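You operate a simulated robot arm through the tools that you are given. There is no shell and no other tool. Be economical: measure what you need, move in short steps, check, and stop when the job is done.

The job below is to be done with a simulated robot arm. You get a single attempt, and the scene is never put back.

## Task
Test-lift the aluminium box; under 30 kg, land it on the cart, else back on its stand.
Fine: switch on first, off at the end; leave it hooked; keep out from under the load.

It is judged by the outcome, as a careful person would: the job done as asked, and still so three seconds after it is handed in. It fails if anything else is knocked over, pushed out of place, dropped, spilled or broken.

## Robot
A 6-joint arm with a three-finger gripper, fixed in place. Base frame: the origin is at the foot of the arm, x ahead of it, y to its left, z up. Readings come in mm, rad, newtons and seconds.
It reaches about 1213 mm from its shoulder. Its first joint turns from -2.897 to 2.897 rad. Payload 4.89 kg.
The tool frame sits at the grasp point between the pads (the TCP): z along the fingers, y along the line on which they close. The tips reach 30 mm beyond it. Largest opening 164 mm; the body of the gripper starts 125 mm behind the TCP.
Orientation is that of the tool frame in the base frame, as [roll, pitch, yaw] about the fixed x, y, z axes, in that order (R = Rz(yaw) Ry(pitch) Rx(roll)). With the fingers straight down and closing along the base's y, the tool's x points along the base's -x, its y along +y and its z along -z.

## Interface
- The arm moves only by the tool move_arm. Its argument "steps" is one flat list of numbers, 7 for each row, row after row: the turn, a rotation vector about the base's x, y, z in degrees, then the shift along the base's x, y, z in mm, then the opening in per cent of the stroke, from 0 (shut) to 100 (fully open). In form: [ax, ay, az, dx, dy, dz, claw, ax, ay, az, dx, dy, dz, claw, ...]. A call has 1 to 12 rows; each row is the pose to reach, as a shift and turn from the pose commanded when the call began. A row lasts 0.2 s, in which the tool goes at most 50 mm and 0.15 rad; a call with a longer step from one row to the next is refused whole, and so is a gripper value outside its range. Where a pose cannot be reached the arm comes as near as it can. A force on the tool above 40 N (or 10 N above the force at the start of the call, whichever is more), or a blocked arm, ends the call early, and 0.2 s more pass. Each finger travels about 108 mm/s and halts on what it meets, pressing with about 29 N; the grip force reading is that of the motor and also rises with nothing between the fingers. The clock runs only during rows and for 0.2 s after the last one: add rows that repeat a pose to give the fingers time. It gives the time, the measured TCP pose, the force on the tool (base axes), the opening and the grip force at its end, in the units of the frame above (readings bear some noise), with the torque about the TCP (base axes, N m) and any sound that the robot's microphone picked up.
- Cameras (640 x 400 px; columns grow to the right, rows downward): "scene" is fixed at [61.2, 663.6, 1900.1]; the picture's right is [-0.16, -0.99, 0.00], its down [-0.67, 0.11, -0.73] and it looks along [0.72, -0.12, -0.68] (base axes); focal length 319 px, centre (320, 200). "wrist" rides on the gripper at [76, -2, -152] in the tool frame; the picture's right is [0.02, 1.00, 0.00], its down [-0.88, 0.02, -0.47] and it looks along [-0.47, 0.01, 0.88] (tool axes); focal length 247 px, centre (320, 200). There is no depth. A picture from a camera that has moved, and an enlarged one, comes with that camera's place and axes in the base frame and with its lens. The place of the scene camera against the robot may be out by one fixed shift of up to 25 mm in any direction.
- camera(camera): a new picture of that camera. The clock stands still meanwhile.
- lift_body(by): slides the trunk up (or, below 0, down) by that many mm; the arm rides with it, the base frame stays. It gives what a move gives, with no picture.
- close_up(camera, box): a new picture of the part [left, top, right, bottom] of that camera's present view, enlarged. The clock stands still meanwhile.
- close_job(): hands the job in; it is judged then, once.

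Work in short steps. Places have to be worked out from the pictures, the camera data and where the tool is seen: move nearer, look again, correct. Check each grasp and each placing, and mend what went wrong. You have 120 turns and 68 pictures in all, those below and enlarged ones among them. Open the gripper and draw the arm clear of the work before you hand the job in, unless the task says otherwise; then end with one line.

The tools are called after "Request:" by a JSON object that holds its "name" and its "arguments". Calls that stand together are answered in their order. move_arm: Moves the arm, as the interface text tells. Its arguments: {"type":"object","properties":{"steps":{"type":"array"}},"required":["steps"]} The other tools are called the same way: lift_body (by) slides the trunk up or down; camera (camera) takes a picture; close_up (camera, box) takes an enlarged picture of a part of a camera's view; close_job () hands the job in.

At the start:

```text
time_s: 0.0
position: [418.8, 415.0, 1469.2]
ee_rot: [-3.141, 0.001, -3.141]
contact_force: [0.2, 0.7, 0.3]
moment: [-0.01, 0.0, 0.01]
finger_gap: 164.1
grasp_force: 0.1
trunk travel left (down, up): [-275.0, 115.0]
```

scene: 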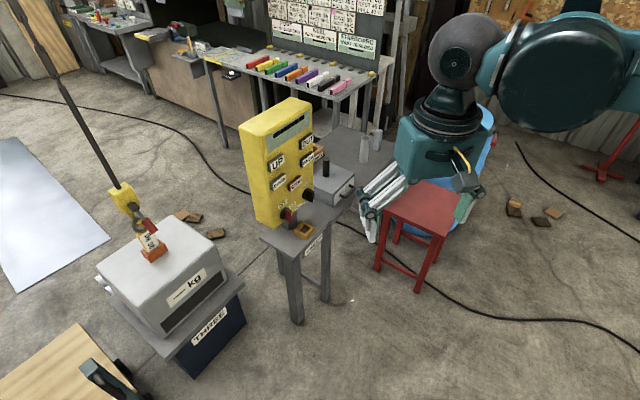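
wrist: 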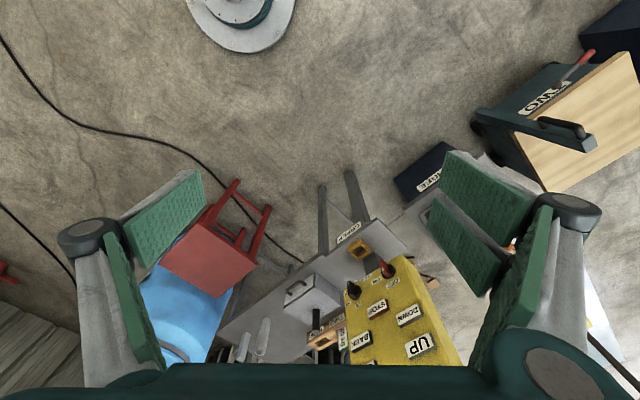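

I'll look closer at the console and the load to read labels.

Request:
{"name": "close_up", "arguments": {"camera": "scene", "box": [220, 80, 380, 260]}}

Request:
{"name": "close_up", "arguments": {"camera": "wrist", "box": [220, 210, 460, 370]}}

Request:
{"name": "close_up", "arguments": {"camera": "scene", "box": [0, 170, 320, 400]}}

Request:
{"name": "close_up", "arguments": {"camera": "scene", "box": [200, 0, 400, 100]}}

```text
2.22 times, centred on (300, 170) of scene
camera zoom: at [61.2, 663.6, 1900.1], right [-0.16, -0.99, 0.0], down [-0.67, 0.11, -0.73], along [0.72, -0.12, -0.68], focal length 709 px, centre (364, 267)
```

zoom: 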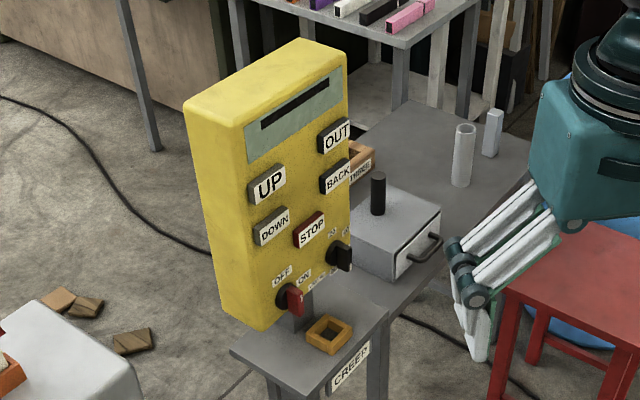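

```text
2.50 times, centred on (340, 290) of wrist
camera zoom: at [341.5, 412.0, 1623.0], right [-0.02, 1.0, 0.0], down [0.88, 0.02, 0.47], along [0.47, 0.01, -0.88], focal length 617 px, centre (270, -25)
```

zoom: 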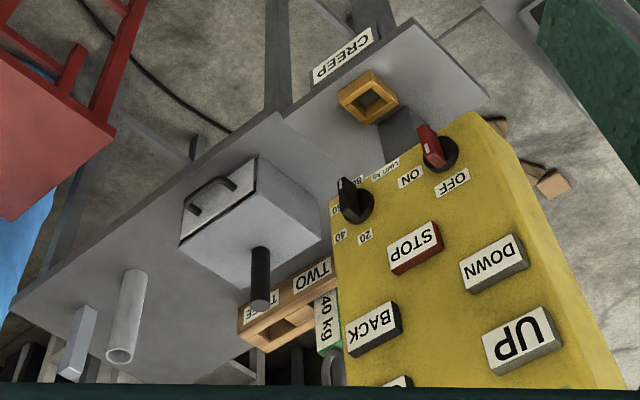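

```text
1.74 times, centred on (160, 285) of scene
camera zoom: at [61.2, 663.6, 1900.1], right [-0.16, -0.99, 0.0], down [-0.67, 0.11, -0.73], along [0.72, -0.12, -0.68], focal length 555 px, centre (598, 52)
```

zoom: 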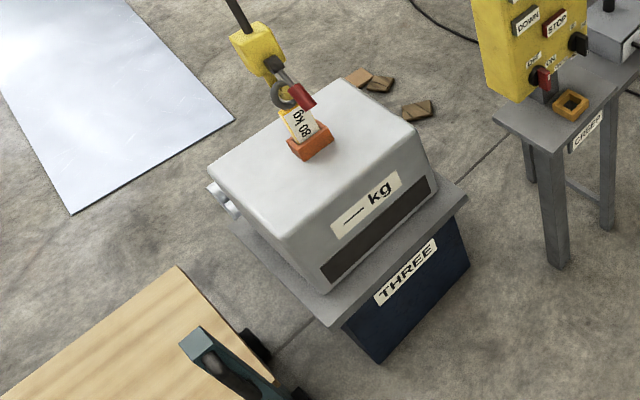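

```text
3.20 times, centred on (300, 50) of scene
camera zoom: at [61.2, 663.6, 1900.1], right [-0.16, -0.99, 0.0], down [-0.67, 0.11, -0.73], along [0.72, -0.12, -0.68], focal length 1021 px, centre (384, 680)
```

zoom: 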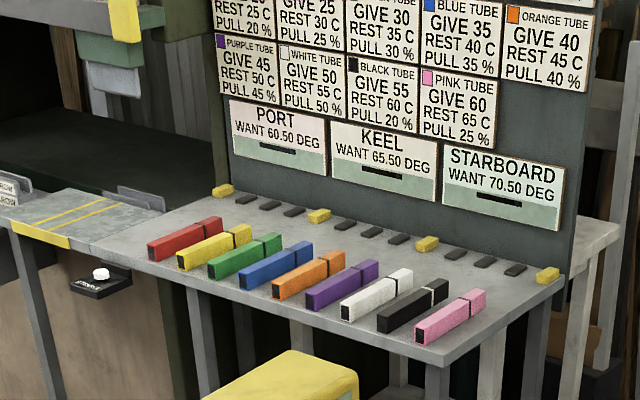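

Buttons triangulate roughly to UP (930,668,1265), red switch (915,645,1020), the face normal about (-0.65,-0.75,0). I'll yaw the tool to face the console and drop back for a frontal look.

Request:
{"name": "move_arm", "arguments": {"steps": [0, 0, 8, 0, -20, -10, 50, 0, 0, 16, 0, -40, -20, 30, 0, 0, 24, 0, -60, -30, 0, 0, 0, 32, 0, -80, -40, 0, 0, 0, 40, 0, -100, -60, 0, 0, 0, 48, 0, -120, -80, 0]}}

```text
time_s: 1.4
position: [418.9, 294.2, 1388.7]
ee_rot: [-3.142, 0.0, -2.3]
contact_force: [0.3, 0.1, -0.1]
moment: [-0.05, -0.04, -0.01]
finger_gap: 0.1
grasp_force: 29.5
trunk travel left (down, up): [-275.0, 115.0]
```

Now tilt the tool toward the console by 40°.

Request:
{"name": "move_arm", "arguments": {"steps": [5.96, -5.34, 0, 0, 0, 0, 0, 11.9, -10.7, 0, 0, 0, 0, 0, 17.9, -16.0, 0, 0, 0, 0, 0, 23.8, -21.3, 0, 0, 0, 0, 0, 29.8, -26.7, 0, 0, 0, 0, 0]}}

Request:
{"name": "camera", "arguments": {"camera": "wrist"}}

```text
time_s: 2.6
position: [419.3, 293.8, 1390.1]
ee_rot: [3.139, 0.7, -2.304]
contact_force: [1.1, 0.3, -0.8]
moment: [-0.08, 0.14, 0.04]
finger_gap: 0.0
grasp_force: 28.7
trunk travel left (down, up): [-275.0, 115.0]
```

```text
61 pictures are left
camera wrist: at [316.1, 176.1, 1457.5], right [-0.75, 0.66, -0.01], down [0.23, 0.29, 0.93], along [0.61, 0.7, -0.37], focal length 247 px, centre (320, 200)
```

wrist: 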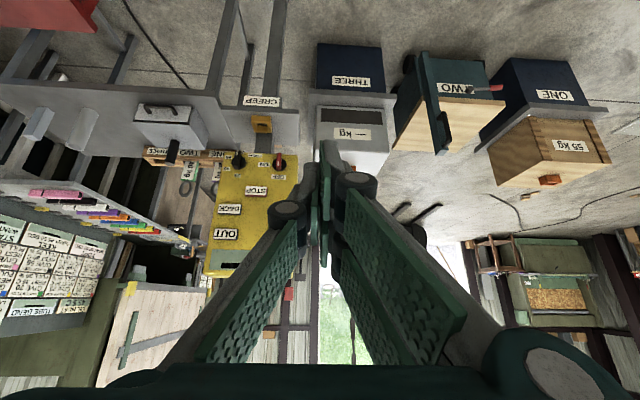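

The view is upside-down but informative; enlarge console and stations.

Request:
{"name": "close_up", "arguments": {"camera": "wrist", "box": [120, 80, 310, 280]}}

Request:
{"name": "close_up", "arguments": {"camera": "wrist", "box": [300, 40, 620, 240]}}

```text
2.00 times, centred on (215, 180) of wrist
camera zoom: at [316.1, 176.1, 1457.5], right [-0.75, 0.66, -0.01], down [0.23, 0.29, 0.93], along [0.61, 0.7, -0.37], focal length 494 px, centre (530, 240)
```

zoom: 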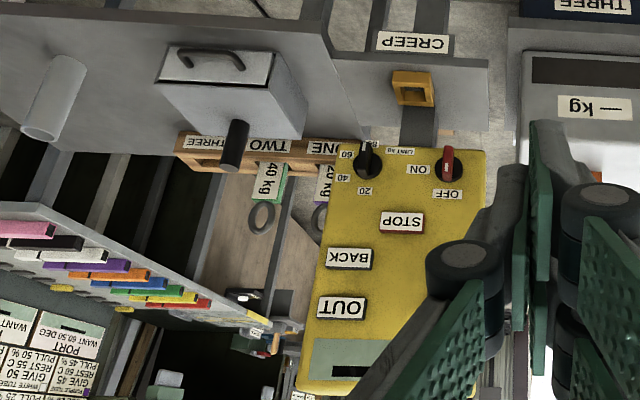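

```text
2.00 times, centred on (460, 140) of wrist
camera zoom: at [316.1, 176.1, 1457.5], right [-0.75, 0.66, -0.01], down [0.23, 0.29, 0.93], along [0.61, 0.7, -0.37], focal length 494 px, centre (40, 320)
```

zoom: 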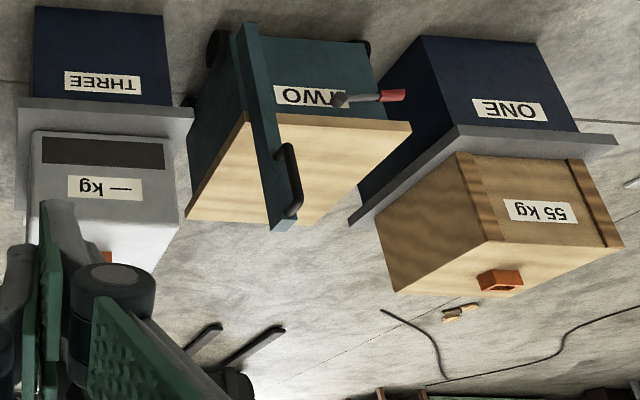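

Closer look at knob, table pieces and display: move forward about 200 mm and lower.

Request:
{"name": "move_arm", "arguments": {"steps": [0, 0, 0, 27, 30, -25, 0, 0, 0, 0, 54, 60, -45, 0, 0, 0, 0, 81, 90, -65, 0, 0, 0, 0, 108, 120, -85, 0, 0, 0, 0, 133, 145, -105, 0]}}

Request:
{"name": "close_up", "arguments": {"camera": "wrist", "box": [0, 0, 320, 200]}}

Request:
{"name": "close_up", "arguments": {"camera": "wrist", "box": [160, 80, 320, 340]}}

```text
time_s: 3.8
position: [550.8, 439.0, 1283.2]
ee_rot: [3.14, 0.699, -2.303]
contact_force: [-2.2, -1.3, 0.3]
moment: [0.07, -0.15, -0.05]
finger_gap: 0.0
grasp_force: 29.6
trunk travel left (down, up): [-275.0, 115.0]
```

```text
2.00 times, centred on (160, 100) of wrist
camera zoom: at [447.5, 320.5, 1351.8], right [-0.75, 0.66, -0.01], down [0.23, 0.29, 0.93], along [0.61, 0.7, -0.37], focal length 494 px, centre (640, 400)
```

zoom: 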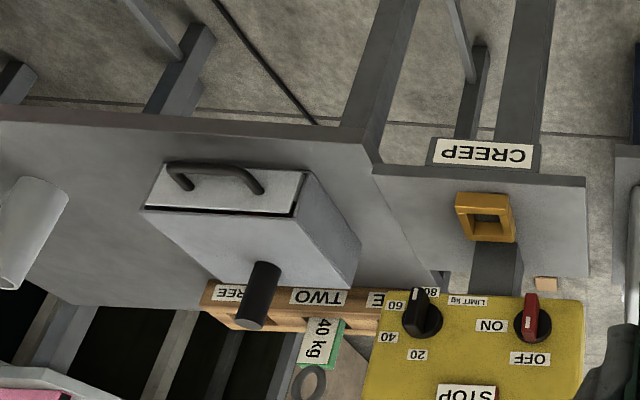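

```text
1.54 times, centred on (240, 210) of wrist
camera zoom: at [447.5, 320.5, 1351.8], right [-0.75, 0.66, -0.01], down [0.23, 0.29, 0.93], along [0.61, 0.7, -0.37], focal length 380 px, centre (443, 185)
```

zoom: 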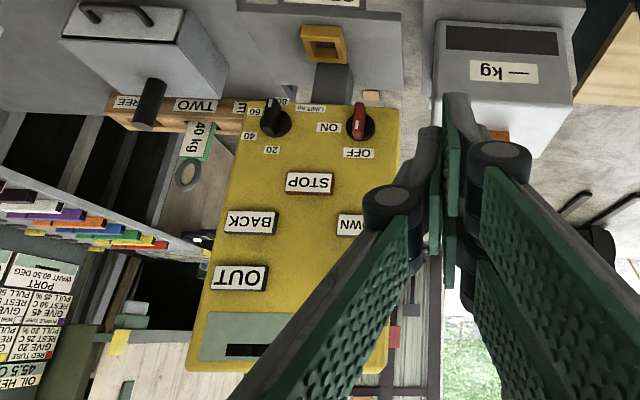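

Request:
{"name": "close_up", "arguments": {"camera": "wrist", "box": [190, 60, 300, 180]}}

Request:
{"name": "close_up", "arguments": {"camera": "scene", "box": [260, 110, 400, 260]}}

```text
3.33 times, centred on (245, 120) of wrist
camera zoom: at [447.5, 320.5, 1351.8], right [-0.75, 0.66, -0.01], down [0.23, 0.29, 0.93], along [0.61, 0.7, -0.37], focal length 823 px, centre (570, 467)
```

zoom: 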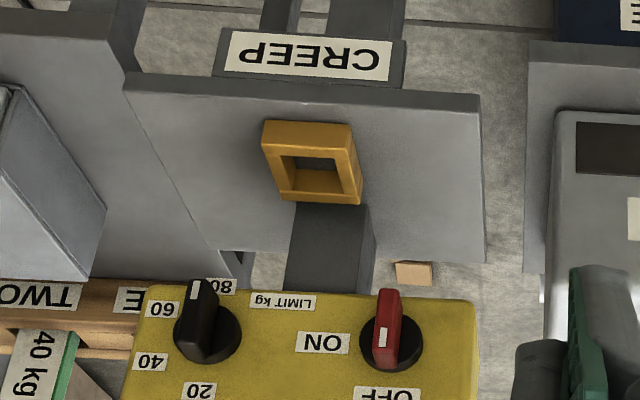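

```text
2.67 times, centred on (330, 185) of scene
camera zoom: at [61.2, 663.6, 1900.1], right [-0.16, -0.99, 0.0], down [-0.67, 0.11, -0.73], along [0.72, -0.12, -0.68], focal length 851 px, centre (293, 240)
```

zoom: 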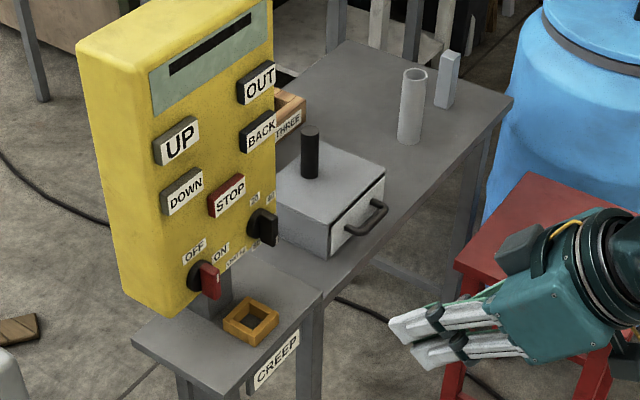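

Switch hub ≈ (910,641,1034), STOP ≈ (968,598,1129), limit knob seems set to about 80, the switch is OFF. I'll go in front of the switch, tool horizontal, to look closely.

Request:
{"name": "move_arm", "arguments": {"steps": [4.66, -4.17, 0, 30, 10, -30, 10, 9.3, -8.3, 0, 60, 20, -60, 20, 14, -12.5, 0, 90, 30, -90, 30, 18.6, -16.7, 0, 120, 40, -120, 40, 23.3, -20.9, 0, 150, 50, -150, 40, 28, -25, 0, 180, 60, -180, 40, 32.6, -29.2, 0, 200, 70, -210, 40, 37.3, -33.4, 0, 220, 80, -240, 40]}}

Request:
{"name": "camera", "arguments": {"camera": "wrist"}}

Request:
{"name": "camera", "arguments": {"camera": "scene"}}

```text
time_s: 5.6
position: [811.2, 540.5, 1092.6]
ee_rot: [0.686, 1.57, 1.526]
contact_force: [-2.3, -1.1, 2.1]
moment: [-0.24, 0.23, -0.12]
finger_gap: 65.7
grasp_force: 0.0
out of reach, approached as far as the arm can: row 7, 8
trunk travel left (down, up): [-275.0, 115.0]
```

```text
54 pictures are left
camera wrist: at [711.5, 425.9, 1016.3], right [-0.74, 0.67, -0.02], down [-0.33, -0.34, 0.88], along [0.58, 0.66, 0.47], focal length 247 px, centre (320, 200)
```

wrist: 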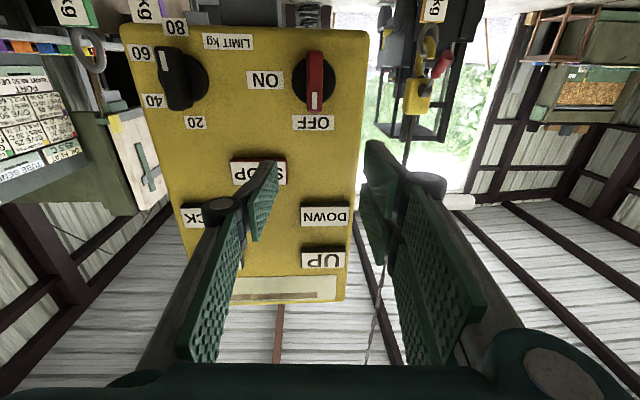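

```text
53 pictures are left
```

scene: 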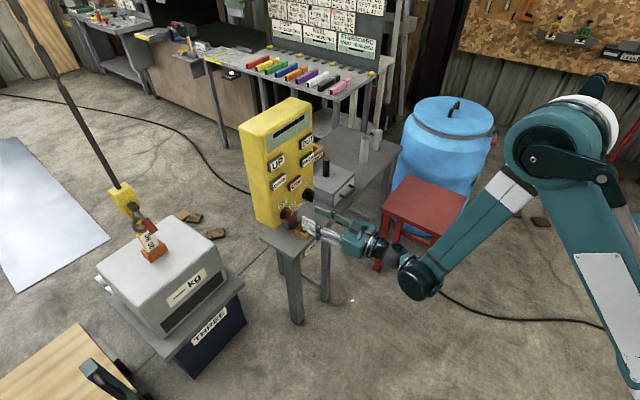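

Position of the switch is consistent from two views (≈911,642,1033), handle vertical pointing to OFF; ON is a 90° clockwise turn. The arm hit a reach limit, so I'll lower the trunk a bit and check.

Request:
{"name": "lift_body", "arguments": {"by": -60}}

```text
time_s: 6.6
position: [811.7, 542.7, 1030.6]
ee_rot: [1.544, 1.57, 2.385]
contact_force: [-0.8, 0.2, -0.6]
moment: [-0.01, -0.01, 0.0]
finger_gap: 65.8
grasp_force: 0.0
trunk travel left (down, up): [-215.0, 175.0]
```

Now aligned laterally; advance 74 mm toward the switch and look.

Request:
{"name": "move_arm", "arguments": {"steps": [0, 0, 0, 28, 25, 1, 40, 0, 0, 0, 55, 50, 2, 40]}}

Request:
{"name": "camera", "arguments": {"camera": "wrist"}}

Request:
{"name": "close_up", "arguments": {"camera": "scene", "box": [230, 160, 390, 260]}}

```text
time_s: 7.2
position: [867.6, 589.7, 1033.6]
ee_rot: [1.349, 1.57, 2.19]
contact_force: [0.0, -0.8, 0.8]
moment: [-0.12, 0.11, -0.04]
finger_gap: 65.5
grasp_force: 0.1
trunk travel left (down, up): [-215.0, 175.0]
```

```text
52 pictures are left
camera wrist: at [766.8, 475.2, 958.8], right [-0.75, 0.67, -0.02], down [-0.33, -0.34, 0.88], along [0.58, 0.66, 0.47], focal length 247 px, centre (320, 200)
```

wrist: 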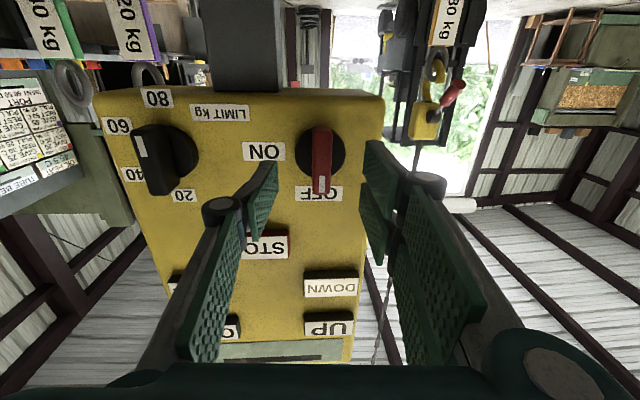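

```text
4.00 times, centred on (310, 210) of scene
camera zoom: at [61.2, 663.6, 1900.1], right [-0.16, -0.99, 0.0], down [-0.67, 0.11, -0.73], along [0.72, -0.12, -0.68], focal length 1276 px, centre (360, 160)
```

zoom: 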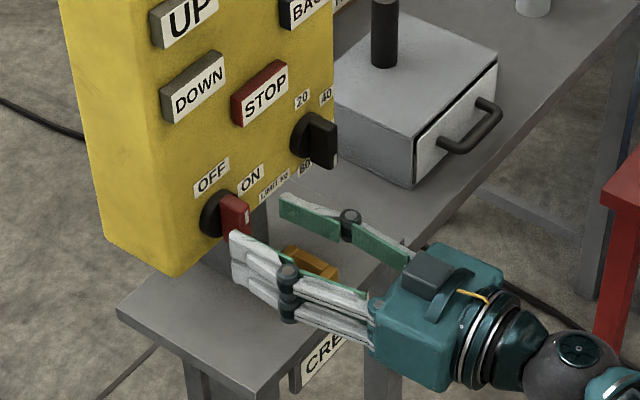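

Handle is centred between the fingers. Advance ~40 mm so tips straddle the handle, then close.

Request:
{"name": "move_arm", "arguments": {"steps": [0, 0, 0, 14, 15, -2, 30, 0, 0, 0, 27, 30, -4, 25, 0, 0, 0, 27, 30, -4, 10, 0, 0, 0, 27, 30, -4, 4, 0, 0, 0, 27, 30, -4, 2, 0, 0, 0, 27, 30, -4, 2]}}

Request:
{"name": "close_up", "arguments": {"camera": "wrist", "box": [160, 60, 480, 260]}}

```text
time_s: 7.9
position: [892.2, 620.6, 1030.7]
ee_rot: [1.259, 1.568, 2.101]
contact_force: [-27.8, 0.6, 3.2]
moment: [-0.35, 0.39, -0.87]
finger_gap: 16.8
grasp_force: 45.1
trunk travel left (down, up): [-215.0, 175.0]
stopped in row 3: the force on the tool passed its limit at 49 N (the readings are from after the stop); the commanded pose is now the measured one
```

```text
2.00 times, centred on (320, 160) of wrist
camera zoom: at [792.1, 504.3, 954.4], right [-0.75, 0.67, -0.02], down [-0.33, -0.34, 0.88], along [0.58, 0.66, 0.47], focal length 494 px, centre (320, 280)
```

zoom: 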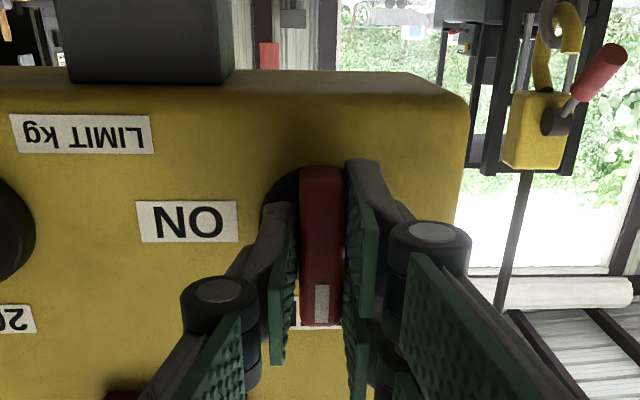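

The image-right finger touched first; shift the tool ~4 mm that way and close.

Request:
{"name": "move_arm", "arguments": {"steps": [0, 0, 0, -3.5, 3, 0, 10, 0, 0, 0, -3.5, 3, 0, 4, 0, 0, 0, -3.5, 3, 0, 2, 0, 0, 0, -3.5, 3, 0, 2]}}

```text
time_s: 8.9
position: [892.0, 620.3, 1029.1]
ee_rot: [1.415, 1.571, 2.252]
contact_force: [-12.2, -25.0, -8.2]
moment: [-0.21, 0.17, -1.54]
finger_gap: 16.1
grasp_force: 45.0
trunk travel left (down, up): [-215.0, 175.0]
```

Handle is gripped (16 mm). Twist 90° clockwise about the face normal toward ON.

Request:
{"name": "move_arm", "arguments": {"steps": [5.4, 5.9, 0, -1, -1, 0, 2, 10.7, 11.9, 0, -1, -1, 0, 2, 16.1, 17.8, 0, -1, -1, 0, 2, 21.4, 23.8, 0, -1, -1, 0, 2, 26.8, 29.7, 0, -1, -1, 0, 2, 32.1, 35.7, 0, -1, -1, 0, 2]}}

Request:
{"name": "camera", "arguments": {"camera": "wrist"}}

```text
time_s: 10.3
position: [891.4, 619.4, 1030.0]
ee_rot: [1.571, 0.729, 2.408]
contact_force: [23.3, -10.1, 8.7]
moment: [-0.05, 0.1, -1.66]
finger_gap: 16.1
grasp_force: 45.0
trunk travel left (down, up): [-215.0, 175.0]
```

```text
49 pictures are left
camera wrist: at [748.1, 543.2, 977.9], right [-0.51, 0.46, 0.73], down [0.16, -0.78, 0.6], along [0.85, 0.42, 0.32], focal length 247 px, centre (320, 200)
```

wrist: 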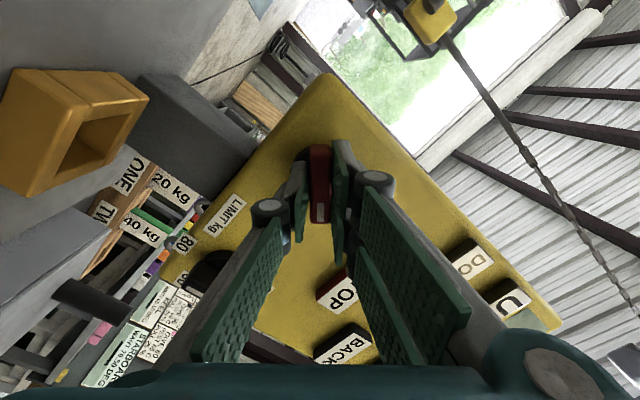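

The handle follows; continue the remaining ~44°.

Request:
{"name": "move_arm", "arguments": {"steps": [5.4, 5.9, 0, 0, 0, 0, 2, 10.7, 11.9, 0, 0, 0, 0, 2, 16.1, 17.8, 0, 0, 0, 0, 2, 21.4, 23.8, 0, 0, 0, 0, 2, 26.8, 29.7, 0, 0, 0, 0, 2, 28.8, 32, 0, 0, 0, 0, 2]}}

Request:
{"name": "close_up", "arguments": {"camera": "scene", "box": [230, 90, 390, 250]}}

```text
time_s: 11.7
position: [890.9, 621.1, 1030.0]
ee_rot: [1.567, -0.021, 2.41]
contact_force: [22.0, -8.0, 22.0]
moment: [-0.35, -1.21, -0.86]
finger_gap: 15.9
grasp_force: 44.1
trunk travel left (down, up): [-215.0, 175.0]
```

```text
2.50 times, centred on (310, 170) of scene
camera zoom: at [61.2, 663.6, 1900.1], right [-0.16, -0.99, 0.0], down [-0.67, 0.11, -0.73], along [0.72, -0.12, -0.68], focal length 798 px, centre (345, 275)
```

zoom: 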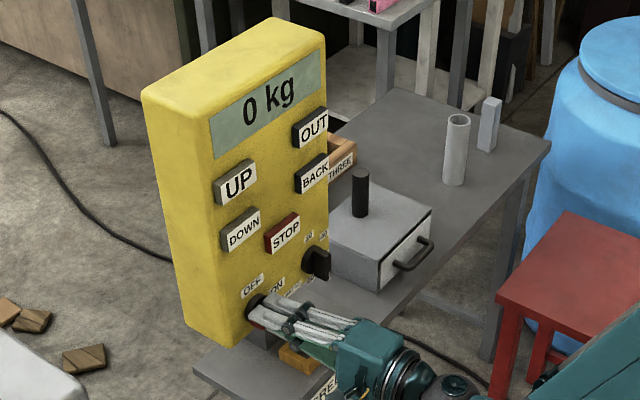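

Display lit with "0 kg": switch is ON. Release and back straight off.

Request:
{"name": "move_arm", "arguments": {"steps": [0, 0, 0, 0, 0, 0, 15, 0, 0, 0, 0, 0, 0, 25, 0, 0, 0, 0, 0, 0, 25, 0, 0, 0, -27, -30, 0, 25, 0, 0, 0, -54, -60, 0, 20, 0, 0, 0, -67, -74, 0, 0, 0, 0, 0, -67, -74, 0, 0]}}

Request:
{"name": "camera", "arguments": {"camera": "wrist"}}

```text
time_s: 13.3
position: [822.9, 547.5, 1027.2]
ee_rot: [1.573, -0.02, 2.408]
contact_force: [-0.2, -0.8, -0.3]
moment: [-0.02, 0.01, -0.06]
finger_gap: 0.0
grasp_force: 28.5
trunk travel left (down, up): [-215.0, 175.0]
```

```text
47 pictures are left
camera wrist: at [664.9, 483.6, 1028.6], right [0.0, 0.0, 1.0], down [0.34, -0.94, 0.0], along [0.94, 0.34, 0.0], focal length 247 px, centre (320, 200)
```

wrist: 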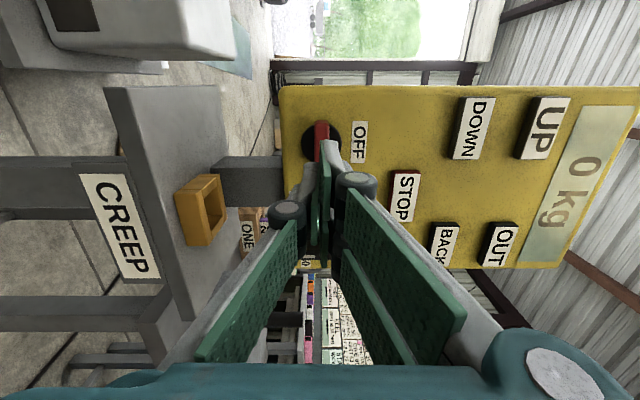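

Buttons are clearly visible; UP ≈ (904,658,1281). Raise the trunk 170 mm to get there with the same arm posture.

Request:
{"name": "lift_body", "arguments": {"by": 170}}

Request:
{"name": "move_arm", "arguments": {"steps": [0, 0, 0, -10, 9, 40, 0, 0, 0, 0, -10, 9, 80, 0]}}

Request:
{"name": "camera", "arguments": {"camera": "wrist"}}

```text
time_s: 15.2
position: [823.7, 546.1, 1198.0]
ee_rot: [1.57, -0.02, 2.411]
contact_force: [0.4, -0.1, 0.2]
moment: [0.05, -0.02, -0.02]
finger_gap: 0.3
grasp_force: 29.1
trunk travel left (down, up): [-385.0, 5.0]
```

```text
time_s: 15.8
position: [814.4, 554.4, 1278.5]
ee_rot: [1.571, -0.021, 2.41]
contact_force: [-0.3, 0.4, 0.2]
moment: [0.01, 0.06, -0.02]
finger_gap: 0.2
grasp_force: 29.1
trunk travel left (down, up): [-385.0, 5.0]
```

```text
46 pictures are left
camera wrist: at [655.8, 492.3, 1279.1], right [0.0, 0.0, 1.0], down [0.34, -0.94, 0.0], along [0.94, 0.34, 0.0], focal length 247 px, centre (320, 200)
```

wrist: 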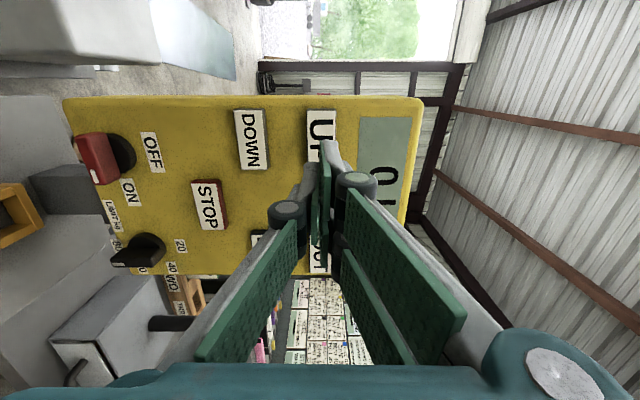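

Aligned with UP. Advance to just in front of it, then press briefly and retreat to learn whether it latches.

Request:
{"name": "move_arm", "arguments": {"steps": [0, 0, 0, 30, 35, 2, 0, 0, 0, 0, 60, 70, 2, 0]}}

Request:
{"name": "close_up", "arguments": {"camera": "wrist", "box": [200, 60, 440, 220]}}

```text
time_s: 16.4
position: [875.8, 623.9, 1279.8]
ee_rot: [1.57, -0.021, 2.408]
contact_force: [0.9, -1.0, -0.3]
moment: [0.01, 0.01, 0.06]
finger_gap: 0.1
grasp_force: 29.0
trunk travel left (down, up): [-385.0, 5.0]
```

```text
2.50 times, centred on (320, 140) of wrist
camera zoom: at [717.2, 560.9, 1281.3], right [0.0, 0.0, 1.0], down [0.34, -0.94, 0.0], along [0.94, 0.34, 0.0], focal length 617 px, centre (320, 350)
```

zoom: 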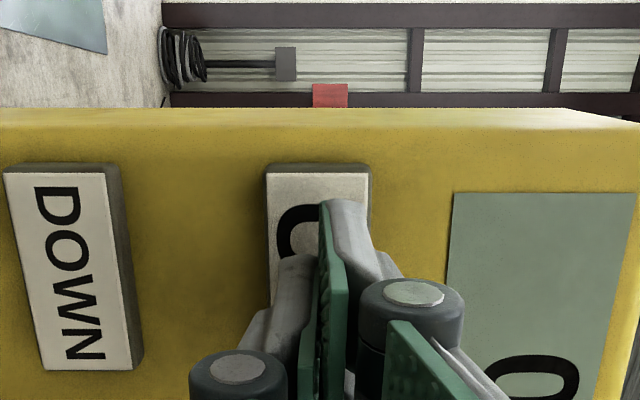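

Tip is over UP, ~14 mm short. Press and retreat.

Request:
{"name": "move_arm", "arguments": {"steps": [0, 0, 0, 6, 6.5, 0, 0, 0, 0, 0, 10, 11, 0, 0, 0, 0, 0, 13, 14.5, 0, 0, 0, 0, 0, -5, -5.5, 0, 0]}}

Request:
{"name": "camera", "arguments": {"camera": "scene"}}

```text
time_s: 17.4
position: [867.9, 620.5, 1281.9]
ee_rot: [1.571, -0.022, 2.41]
contact_force: [0.6, -0.2, 0.3]
moment: [0.02, -0.01, 0.04]
finger_gap: 0.1
grasp_force: 45.1
trunk travel left (down, up): [-385.0, 5.0]
heard: click
```

```text
44 pictures are left
```

scene: 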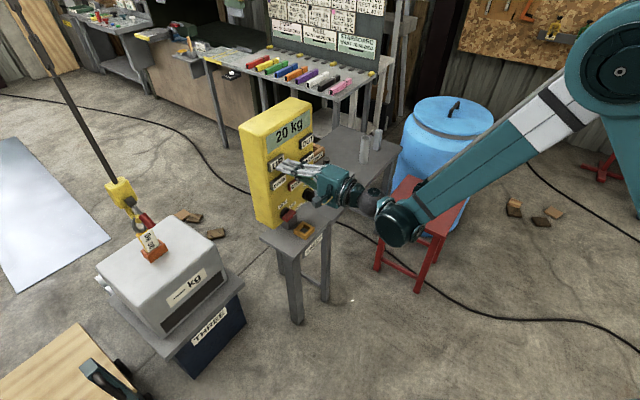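

Click, and the display shows 20 kg. Wait briefly to see whether it is still rising (latched).

Request:
{"name": "move_arm", "arguments": {"steps": [0, 0, 0, 0, 0, 0, 0]}}

Request:
{"name": "close_up", "arguments": {"camera": "scene", "box": [60, 90, 320, 360]}}

```text
time_s: 17.9
position: [868.2, 619.3, 1281.1]
ee_rot: [1.571, -0.021, 2.41]
contact_force: [-0.2, 0.1, 0.0]
moment: [0.01, -0.05, -0.04]
finger_gap: 0.0
grasp_force: 44.6
trunk travel left (down, up): [-385.0, 5.0]
```

```text
1.48 times, centred on (190, 225) of scene
camera zoom: at [61.2, 663.6, 1900.1], right [-0.16, -0.99, 0.0], down [-0.67, 0.11, -0.73], along [0.72, -0.12, -0.68], focal length 473 px, centre (513, 163)
```

zoom: 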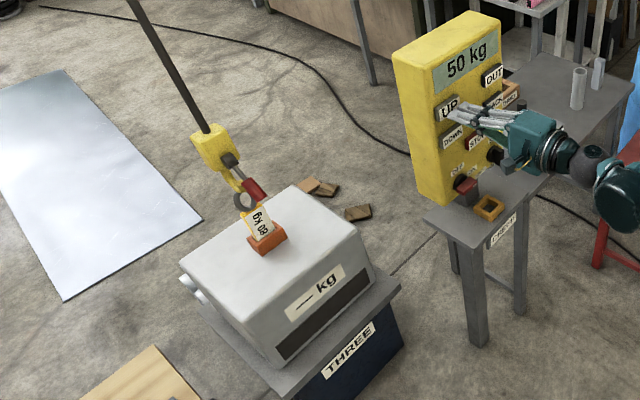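

It latches; already 50 kg and climbing. I move towards STOP now, staying clear of the buttons, then look again.

Request:
{"name": "move_arm", "arguments": {"steps": [0, 0, 0, 15, -15, -37, 0, 0, 0, 0, 31, -30, -75, 0, 0, 0, 0, 47, -45, -112, 0, 0, 0, 0, 63, -60, -149, 0]}}

Request:
{"name": "close_up", "arguments": {"camera": "scene", "box": [60, 90, 320, 360]}}

Request:
{"name": "close_up", "arguments": {"camera": "wrist", "box": [160, 40, 480, 240]}}

```text
time_s: 18.9
position: [929.8, 563.0, 1129.5]
ee_rot: [1.571, -0.02, 2.411]
contact_force: [-1.1, 0.4, 1.2]
moment: [-0.05, 0.03, -0.19]
finger_gap: 0.1
grasp_force: 45.0
trunk travel left (down, up): [-385.0, 5.0]
```

```text
1.48 times, centred on (190, 225) of scene
camera zoom: at [61.2, 663.6, 1900.1], right [-0.16, -0.99, 0.0], down [-0.67, 0.11, -0.73], along [0.72, -0.12, -0.68], focal length 473 px, centre (513, 163)
```

zoom: 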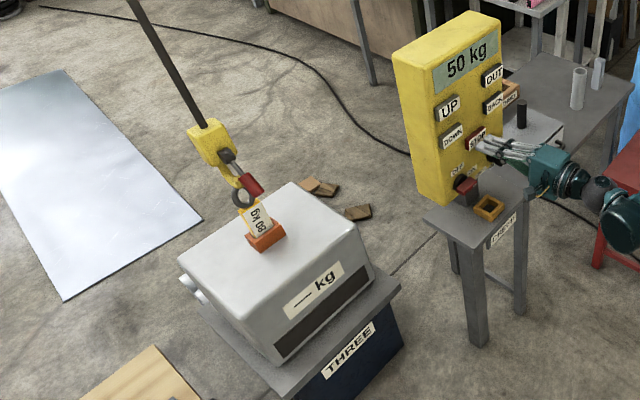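

```text
2.00 times, centred on (320, 140) of wrist
camera zoom: at [771.8, 499.6, 1130.3], right [0.0, 0.0, 1.0], down [0.34, -0.94, 0.0], along [0.94, 0.34, 0.0], focal length 494 px, centre (320, 320)
```

zoom: 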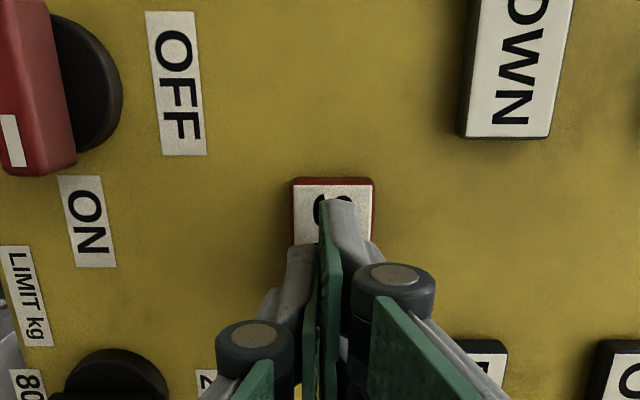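

Display holds steady at 50 kg as the box clears the stand, so it's over 30 kg → back on its stand. Press STOP.

Request:
{"name": "move_arm", "arguments": {"steps": [0, 0, 0, 10, 11, 0, 0, 0, 0, 0, 17, 19, 0, 0, 0, 0, 0, 20.5, 23, 0, 0, 0, 0, 0, 0, 0, 0, 0]}}

Request:
{"name": "close_up", "arguments": {"camera": "scene", "box": [60, 90, 320, 360]}}

```text
time_s: 19.6
position: [944.5, 575.2, 1132.0]
ee_rot: [1.569, -0.02, 2.407]
contact_force: [-27.6, -22.9, -9.7]
moment: [0.19, 0.15, -0.66]
finger_gap: 6.2
grasp_force: 44.9
trunk travel left (down, up): [-385.0, 5.0]
heard: click
stopped in row 3: the force on the tool passed its limit at 44 N (the readings are from after the stop); the commanded pose is now the measured one
```

```text
1.48 times, centred on (190, 225) of scene
camera zoom: at [61.2, 663.6, 1900.1], right [-0.16, -0.99, 0.0], down [-0.67, 0.11, -0.73], along [0.72, -0.12, -0.68], focal length 473 px, centre (513, 163)
```

zoom: 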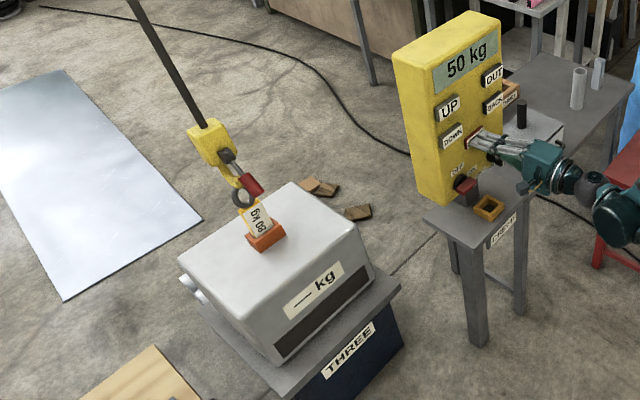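

STOP clicked. Back off and check the box is hanging still.

Request:
{"name": "move_arm", "arguments": {"steps": [0, 0, 0, -14, -15, 0, 0, 0, 0, 0, -14, -15, 0, 0, 0, 0, 0, -14, -15, 0, 0]}}

Request:
{"name": "close_up", "arguments": {"camera": "scene", "box": [80, 190, 260, 370]}}

Request:
{"name": "close_up", "arguments": {"camera": "scene", "box": [60, 90, 320, 360]}}

```text
time_s: 20.4
position: [935.4, 565.2, 1129.1]
ee_rot: [1.571, -0.021, 2.409]
contact_force: [-1.3, 0.2, 0.3]
moment: [-0.03, 0.04, 0.02]
finger_gap: 0.0
grasp_force: 45.5
trunk travel left (down, up): [-385.0, 5.0]
```

```text
2.22 times, centred on (170, 280) of scene
camera zoom: at [61.2, 663.6, 1900.1], right [-0.16, -0.99, 0.0], down [-0.67, 0.11, -0.73], along [0.72, -0.12, -0.68], focal length 709 px, centre (653, 22)
```

zoom: 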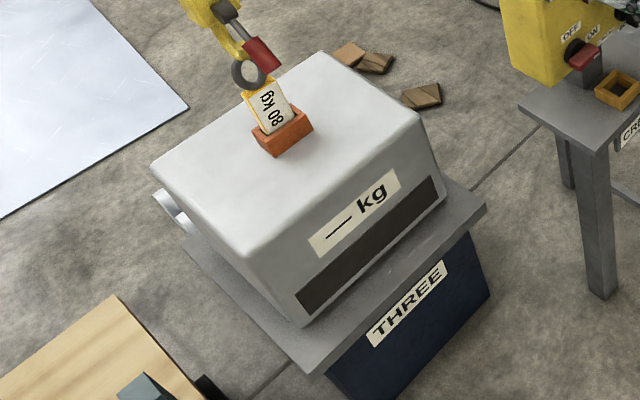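

```text
1.48 times, centred on (190, 225) of scene
camera zoom: at [61.2, 663.6, 1900.1], right [-0.16, -0.99, 0.0], down [-0.67, 0.11, -0.73], along [0.72, -0.12, -0.68], focal length 473 px, centre (513, 163)
```

zoom: 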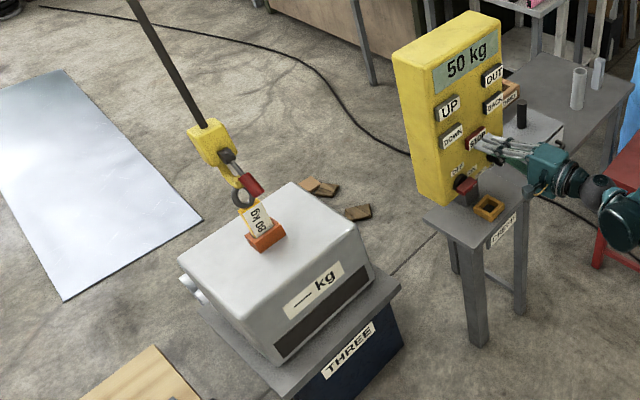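

Box is hanging ~10 mm up, steady at 50 kg. Move over to DOWN (≈905,658,1199).

Request:
{"name": "move_arm", "arguments": {"steps": [0, 0, 0, -22, 18, 23, 0, 0, 0, 0, -44, 36, 46, 0, 0, 0, 0, -66, 54, 70, 0]}}

Request:
{"name": "close_up", "arguments": {"camera": "wrist", "box": [160, 40, 480, 240]}}

Request:
{"name": "close_up", "arguments": {"camera": "scene", "box": [80, 190, 260, 370]}}

```text
time_s: 21.2
position: [869.0, 617.8, 1201.5]
ee_rot: [1.57, -0.022, 2.407]
contact_force: [0.7, -0.2, -0.3]
moment: [0.0, 0.0, 0.04]
finger_gap: 0.1
grasp_force: 44.9
trunk travel left (down, up): [-385.0, 5.0]
```

```text
2.00 times, centred on (320, 140) of wrist
camera zoom: at [711.2, 556.1, 1201.8], right [0.0, 0.0, 1.0], down [0.34, -0.94, 0.0], along [0.94, 0.34, 0.0], focal length 494 px, centre (320, 320)
```

zoom: 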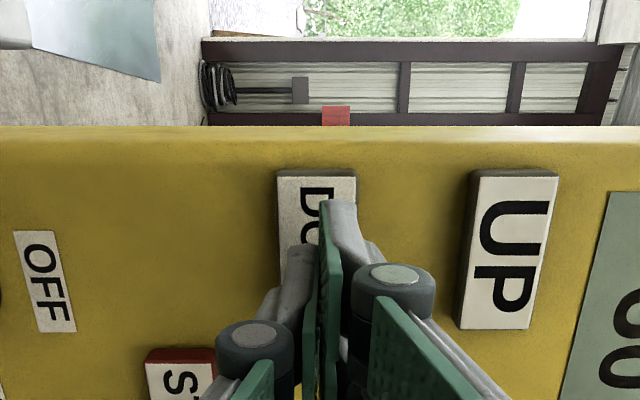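

```text
2.22 times, centred on (170, 280) of scene
camera zoom: at [61.2, 663.6, 1900.1], right [-0.16, -0.99, 0.0], down [-0.67, 0.11, -0.73], along [0.72, -0.12, -0.68], focal length 709 px, centre (653, 22)
```

zoom: 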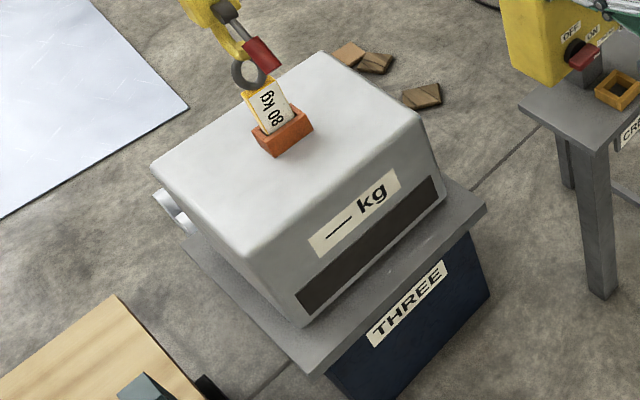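

Steady, on target. Press DOWN and retreat.

Request:
{"name": "move_arm", "arguments": {"steps": [0, 0, 0, 8, 9, 0, 0, 0, 0, 0, 12, 13.4, 0, 0, 0, 0, 0, 13.5, 15, 0, 0, 0, 0, 0, 0, 0, 0, 0]}}

Request:
{"name": "close_up", "arguments": {"camera": "scene", "box": [60, 90, 320, 360]}}

```text
time_s: 22.2
position: [868.0, 619.3, 1198.6]
ee_rot: [1.571, -0.02, 2.408]
contact_force: [0.6, 1.2, -0.1]
moment: [0.04, -0.06, -0.02]
finger_gap: 0.0
grasp_force: 44.7
trunk travel left (down, up): [-385.0, 5.0]
heard: click
```

```text
1.48 times, centred on (190, 225) of scene
camera zoom: at [61.2, 663.6, 1900.1], right [-0.16, -0.99, 0.0], down [-0.67, 0.11, -0.73], along [0.72, -0.12, -0.68], focal length 473 px, centre (513, 163)
```

zoom: 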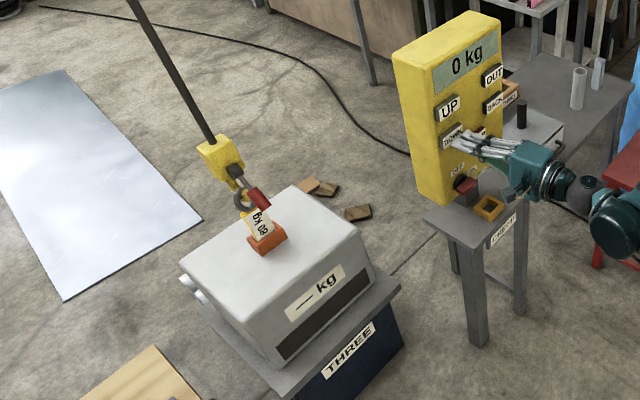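

It's landed (0 kg) and slack is coming; go straight to STOP and press.

Request:
{"name": "move_arm", "arguments": {"steps": [0, 0, 0, 25, -23, -28, 0, 0, 0, 0, 51, -44, -56, 0, 0, 0, 0, 69, -54, -68, 0, 0, 0, 0, 80, -41, -68, 0, 0, 0, 0, 83, -38, -68, 0, 0, 0, 0, 65, -58, -68, 0]}}

Request:
{"name": "close_up", "arguments": {"camera": "scene", "box": [60, 90, 320, 360]}}

```text
time_s: 23.4
position: [948.7, 574.6, 1133.4]
ee_rot: [1.569, -0.02, 2.408]
contact_force: [-22.6, -19.5, 6.3]
moment: [0.03, -0.34, -0.75]
finger_gap: 6.0
grasp_force: 45.0
trunk travel left (down, up): [-385.0, 5.0]
heard: click
stopped in row 6: the force on the tool passed its limit at 42 N (the readings are from after the stop); the commanded pose is now the measured one
```

```text
1.48 times, centred on (190, 225) of scene
camera zoom: at [61.2, 663.6, 1900.1], right [-0.16, -0.99, 0.0], down [-0.67, 0.11, -0.73], along [0.72, -0.12, -0.68], focal length 473 px, centre (513, 163)
```

zoom: 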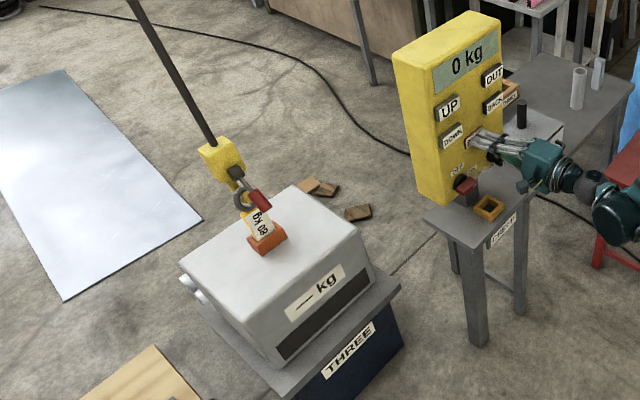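

Stopped; slack small, still hooked. Retreat and shift laterally to the switch column; then lower the trunk.

Request:
{"name": "move_arm", "arguments": {"steps": [0, 0, 0, -25, -28, 0, 0, 0, 0, 0, -50, -56, 0, 0, 0, 0, 0, -78, -31, 0, 10, 0, 0, 0, -106, -7, 0, 25]}}

Request:
{"name": "lift_body", "arguments": {"by": -103}}

Request:
{"name": "camera", "arguments": {"camera": "wrist"}}

Request:
{"name": "close_up", "arguments": {"camera": "scene", "box": [90, 170, 250, 290]}}

```text
time_s: 24.4
position: [852.9, 572.5, 1136.8]
ee_rot: [1.573, -0.022, 2.408]
contact_force: [0.9, -1.1, -0.2]
moment: [0.01, -0.04, 0.2]
finger_gap: 41.2
grasp_force: 0.1
out of reach, approached as far as the arm can: row 4
trunk travel left (down, up): [-385.0, 5.0]
```

```text
time_s: 25.8
position: [852.6, 572.9, 1033.1]
ee_rot: [1.572, -0.019, 2.407]
contact_force: [-0.7, 0.5, 0.4]
moment: [0.01, 0.02, -0.02]
finger_gap: 40.9
grasp_force: 0.1
trunk travel left (down, up): [-282.0, 108.0]
```

```text
33 pictures are left
camera wrist: at [693.8, 511.1, 1035.6], right [0.0, 0.0, 1.0], down [0.34, -0.94, 0.0], along [0.94, 0.34, 0.0], focal length 247 px, centre (320, 200)
```

wrist: 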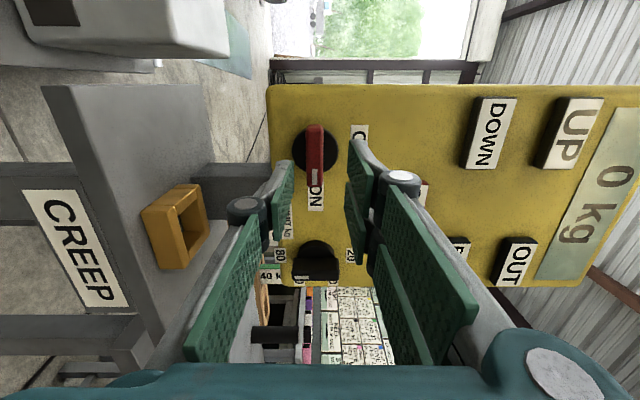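

```text
3.33 times, centred on (170, 230) of scene
camera zoom: at [61.2, 663.6, 1900.1], right [-0.16, -0.99, 0.0], down [-0.67, 0.11, -0.73], along [0.72, -0.12, -0.68], focal length 1064 px, centre (820, 100)
```

zoom: 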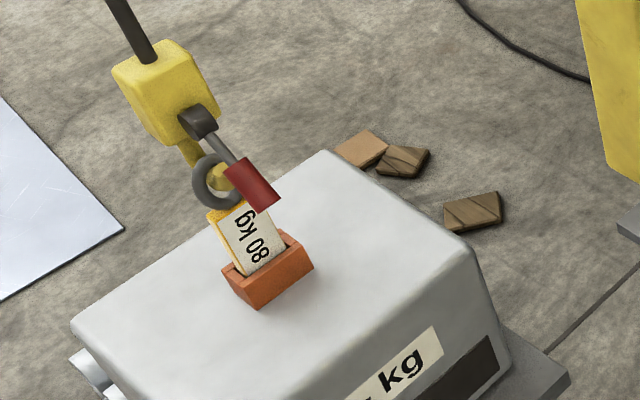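

Sling eye is still in the latched hook. Approach the switch handle, straddle it and close.

Request:
{"name": "move_arm", "arguments": {"steps": [0, 0, 0, 19, 24, -1, 25, 0, 0, 0, 38, 47.5, -2.5, 25, 0, 0, 0, 38, 47.5, -2.5, 12, 0, 0, 0, 38, 47.5, -2.5, 6, 0, 0, 0, 38, 47.5, -2.5, 4]}}

```text
time_s: 26.8
position: [889.7, 621.1, 1031.2]
ee_rot: [1.574, -0.019, 2.409]
contact_force: [-13.2, -12.1, -36.8]
moment: [-1.21, 0.15, -0.71]
finger_gap: 15.7
grasp_force: 45.0
trunk travel left (down, up): [-282.0, 108.0]
stopped in row 4: the force on the tool passed its limit at 48 N (the readings are from after the stop); the commanded pose is now the measured one
```

Gripped (15.7 mm). Twist back 48° counter-clockwise, easing 2 mm down.

Request:
{"name": "move_arm", "arguments": {"steps": [0, 0, 0, 0, 0, -2, 4, -5.4, -5.9, 0, 0, 0, -2, 3, -10.7, -11.9, 0, 0, 0, -2, 3, -16.1, -17.8, 0, 0, 0, -2, 3, -21.4, -23.8, 0, 0, 0, -2, 3, -26.8, -29.7, 0, 0, 0, -2, 3, -32.1, -35.7, 0, 0, 0, -2, 3]}}

```text
time_s: 27.7
position: [889.3, 620.6, 1029.7]
ee_rot: [1.572, 0.351, 2.409]
contact_force: [-0.1, -2.5, -20.4]
moment: [-0.27, 0.36, -0.29]
finger_gap: 16.0
grasp_force: 44.3
trunk travel left (down, up): [-282.0, 108.0]
stopped in row 4: the force on the tool passed its limit at 52 N (the readings are from after the stop); the commanded pose is now the measured one
```

Continue with a slight further down shift.

Request:
{"name": "move_arm", "arguments": {"steps": [-5.4, -5.9, 0, 0, 0, -1.5, 3, -10.7, -11.9, 0, 0, 0, -1.5, 3, -16.1, -17.8, 0, 0, 0, -1.5, 3, -21.4, -23.8, 0, 0, 0, -1.5, 3, -26.8, -29.7, 0, 0, 0, -1.5, 3, -32.1, -35.7, 0, 0, 0, -1.5, 3, -37.5, -41.6, 0, 0, 0, -1.5, 3, -42.8, -47.6, 0, 0, 0, -1.5, 3, -48, -53.4, 0, 0, 0, -1.5, 3]}}

Request:
{"name": "close_up", "arguments": {"camera": "scene", "box": [230, 90, 390, 250]}}

```text
time_s: 29.7
position: [892.4, 619.5, 1028.6]
ee_rot: [-1.528, 1.536, -0.693]
contact_force: [18.2, -25.1, -19.1]
moment: [0.6, 1.54, -1.69]
finger_gap: 16.5
grasp_force: 44.7
trunk travel left (down, up): [-282.0, 108.0]
```

```text
2.50 times, centred on (310, 170) of scene
camera zoom: at [61.2, 663.6, 1900.1], right [-0.16, -0.99, 0.0], down [-0.67, 0.11, -0.73], along [0.72, -0.12, -0.68], focal length 798 px, centre (345, 275)
```

zoom: 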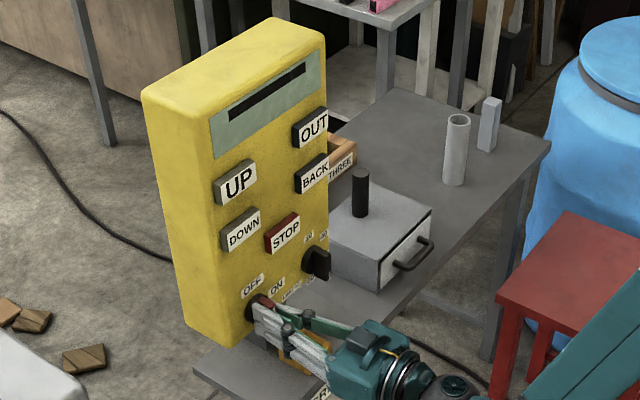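

Display is dark: OFF. Open and draw straight back clear.

Request:
{"name": "move_arm", "arguments": {"steps": [0, 0, 0, 0, 0, 0, 15, 0, 0, 0, 0, 0, 0, 25, 0, 0, 0, 0, 0, 0, 25, 0, 0, 0, -27, -30, 0, 25, 0, 0, 0, -54, -60, 0, 25, 0, 0, 0, -81, -90, 0, 30, 0, 0, 0, -108, -120, 20, 40, 0, 0, 0, -135, -150, 40, 40]}}

Request:
{"name": "camera", "arguments": {"camera": "wrist"}}

Request:
{"name": "camera", "arguments": {"camera": "scene"}}

Request:
{"name": "close_up", "arguments": {"camera": "scene", "box": [60, 90, 320, 360]}}

```text
time_s: 31.5
position: [809.2, 500.4, 1123.0]
ee_rot: [-1.631, 1.535, -0.794]
contact_force: [1.5, 1.9, -1.4]
moment: [0.21, -0.23, 0.1]
finger_gap: 65.7
grasp_force: 0.0
out of reach, approached as far as the arm can: row 5, 6, 7, 8
trunk travel left (down, up): [-282.0, 108.0]
```

```text
30 pictures are left
camera wrist: at [711.0, 383.0, 1046.7], right [-0.74, 0.67, -0.06], down [-0.35, -0.32, 0.88], along [0.57, 0.67, 0.47], focal length 247 px, centre (320, 200)
```

wrist: 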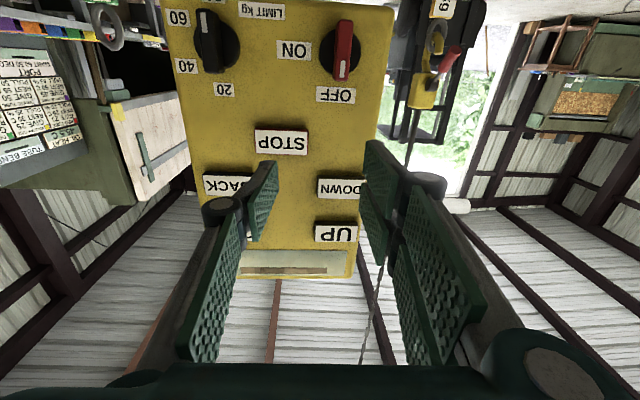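

```text
29 pictures are left
```

scene: 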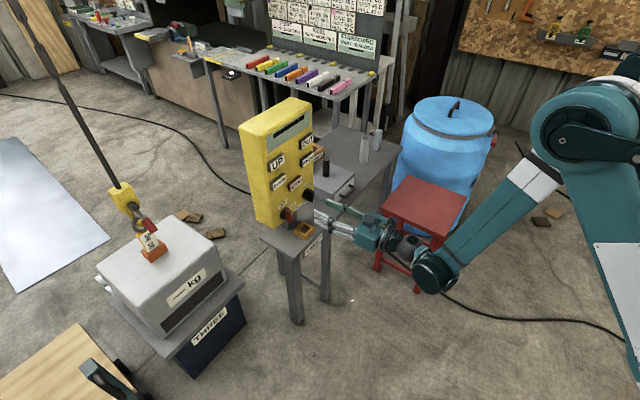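

```text
1.48 times, centred on (190, 225) of scene
camera zoom: at [61.2, 663.6, 1900.1], right [-0.16, -0.99, 0.0], down [-0.67, 0.11, -0.73], along [0.72, -0.12, -0.68], focal length 473 px, centre (513, 163)
```

zoom: 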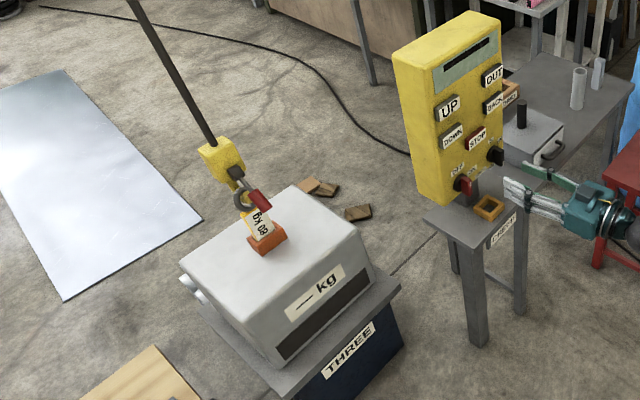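

The switch points to OFF, the display is dark, the box is seated on stand THREE and still hooked, and the open gripper is clear of the console. Handing in.

Request:
{"name": "close_job", "arguments": {}}

```text
The job is handed in.
```

The aluminium box read a steady 50 kg on the test lift (about 10 mm off the stand), so I put it back on stand THREE, still hooked, switched the hoist off and kept the arm out from under the load.
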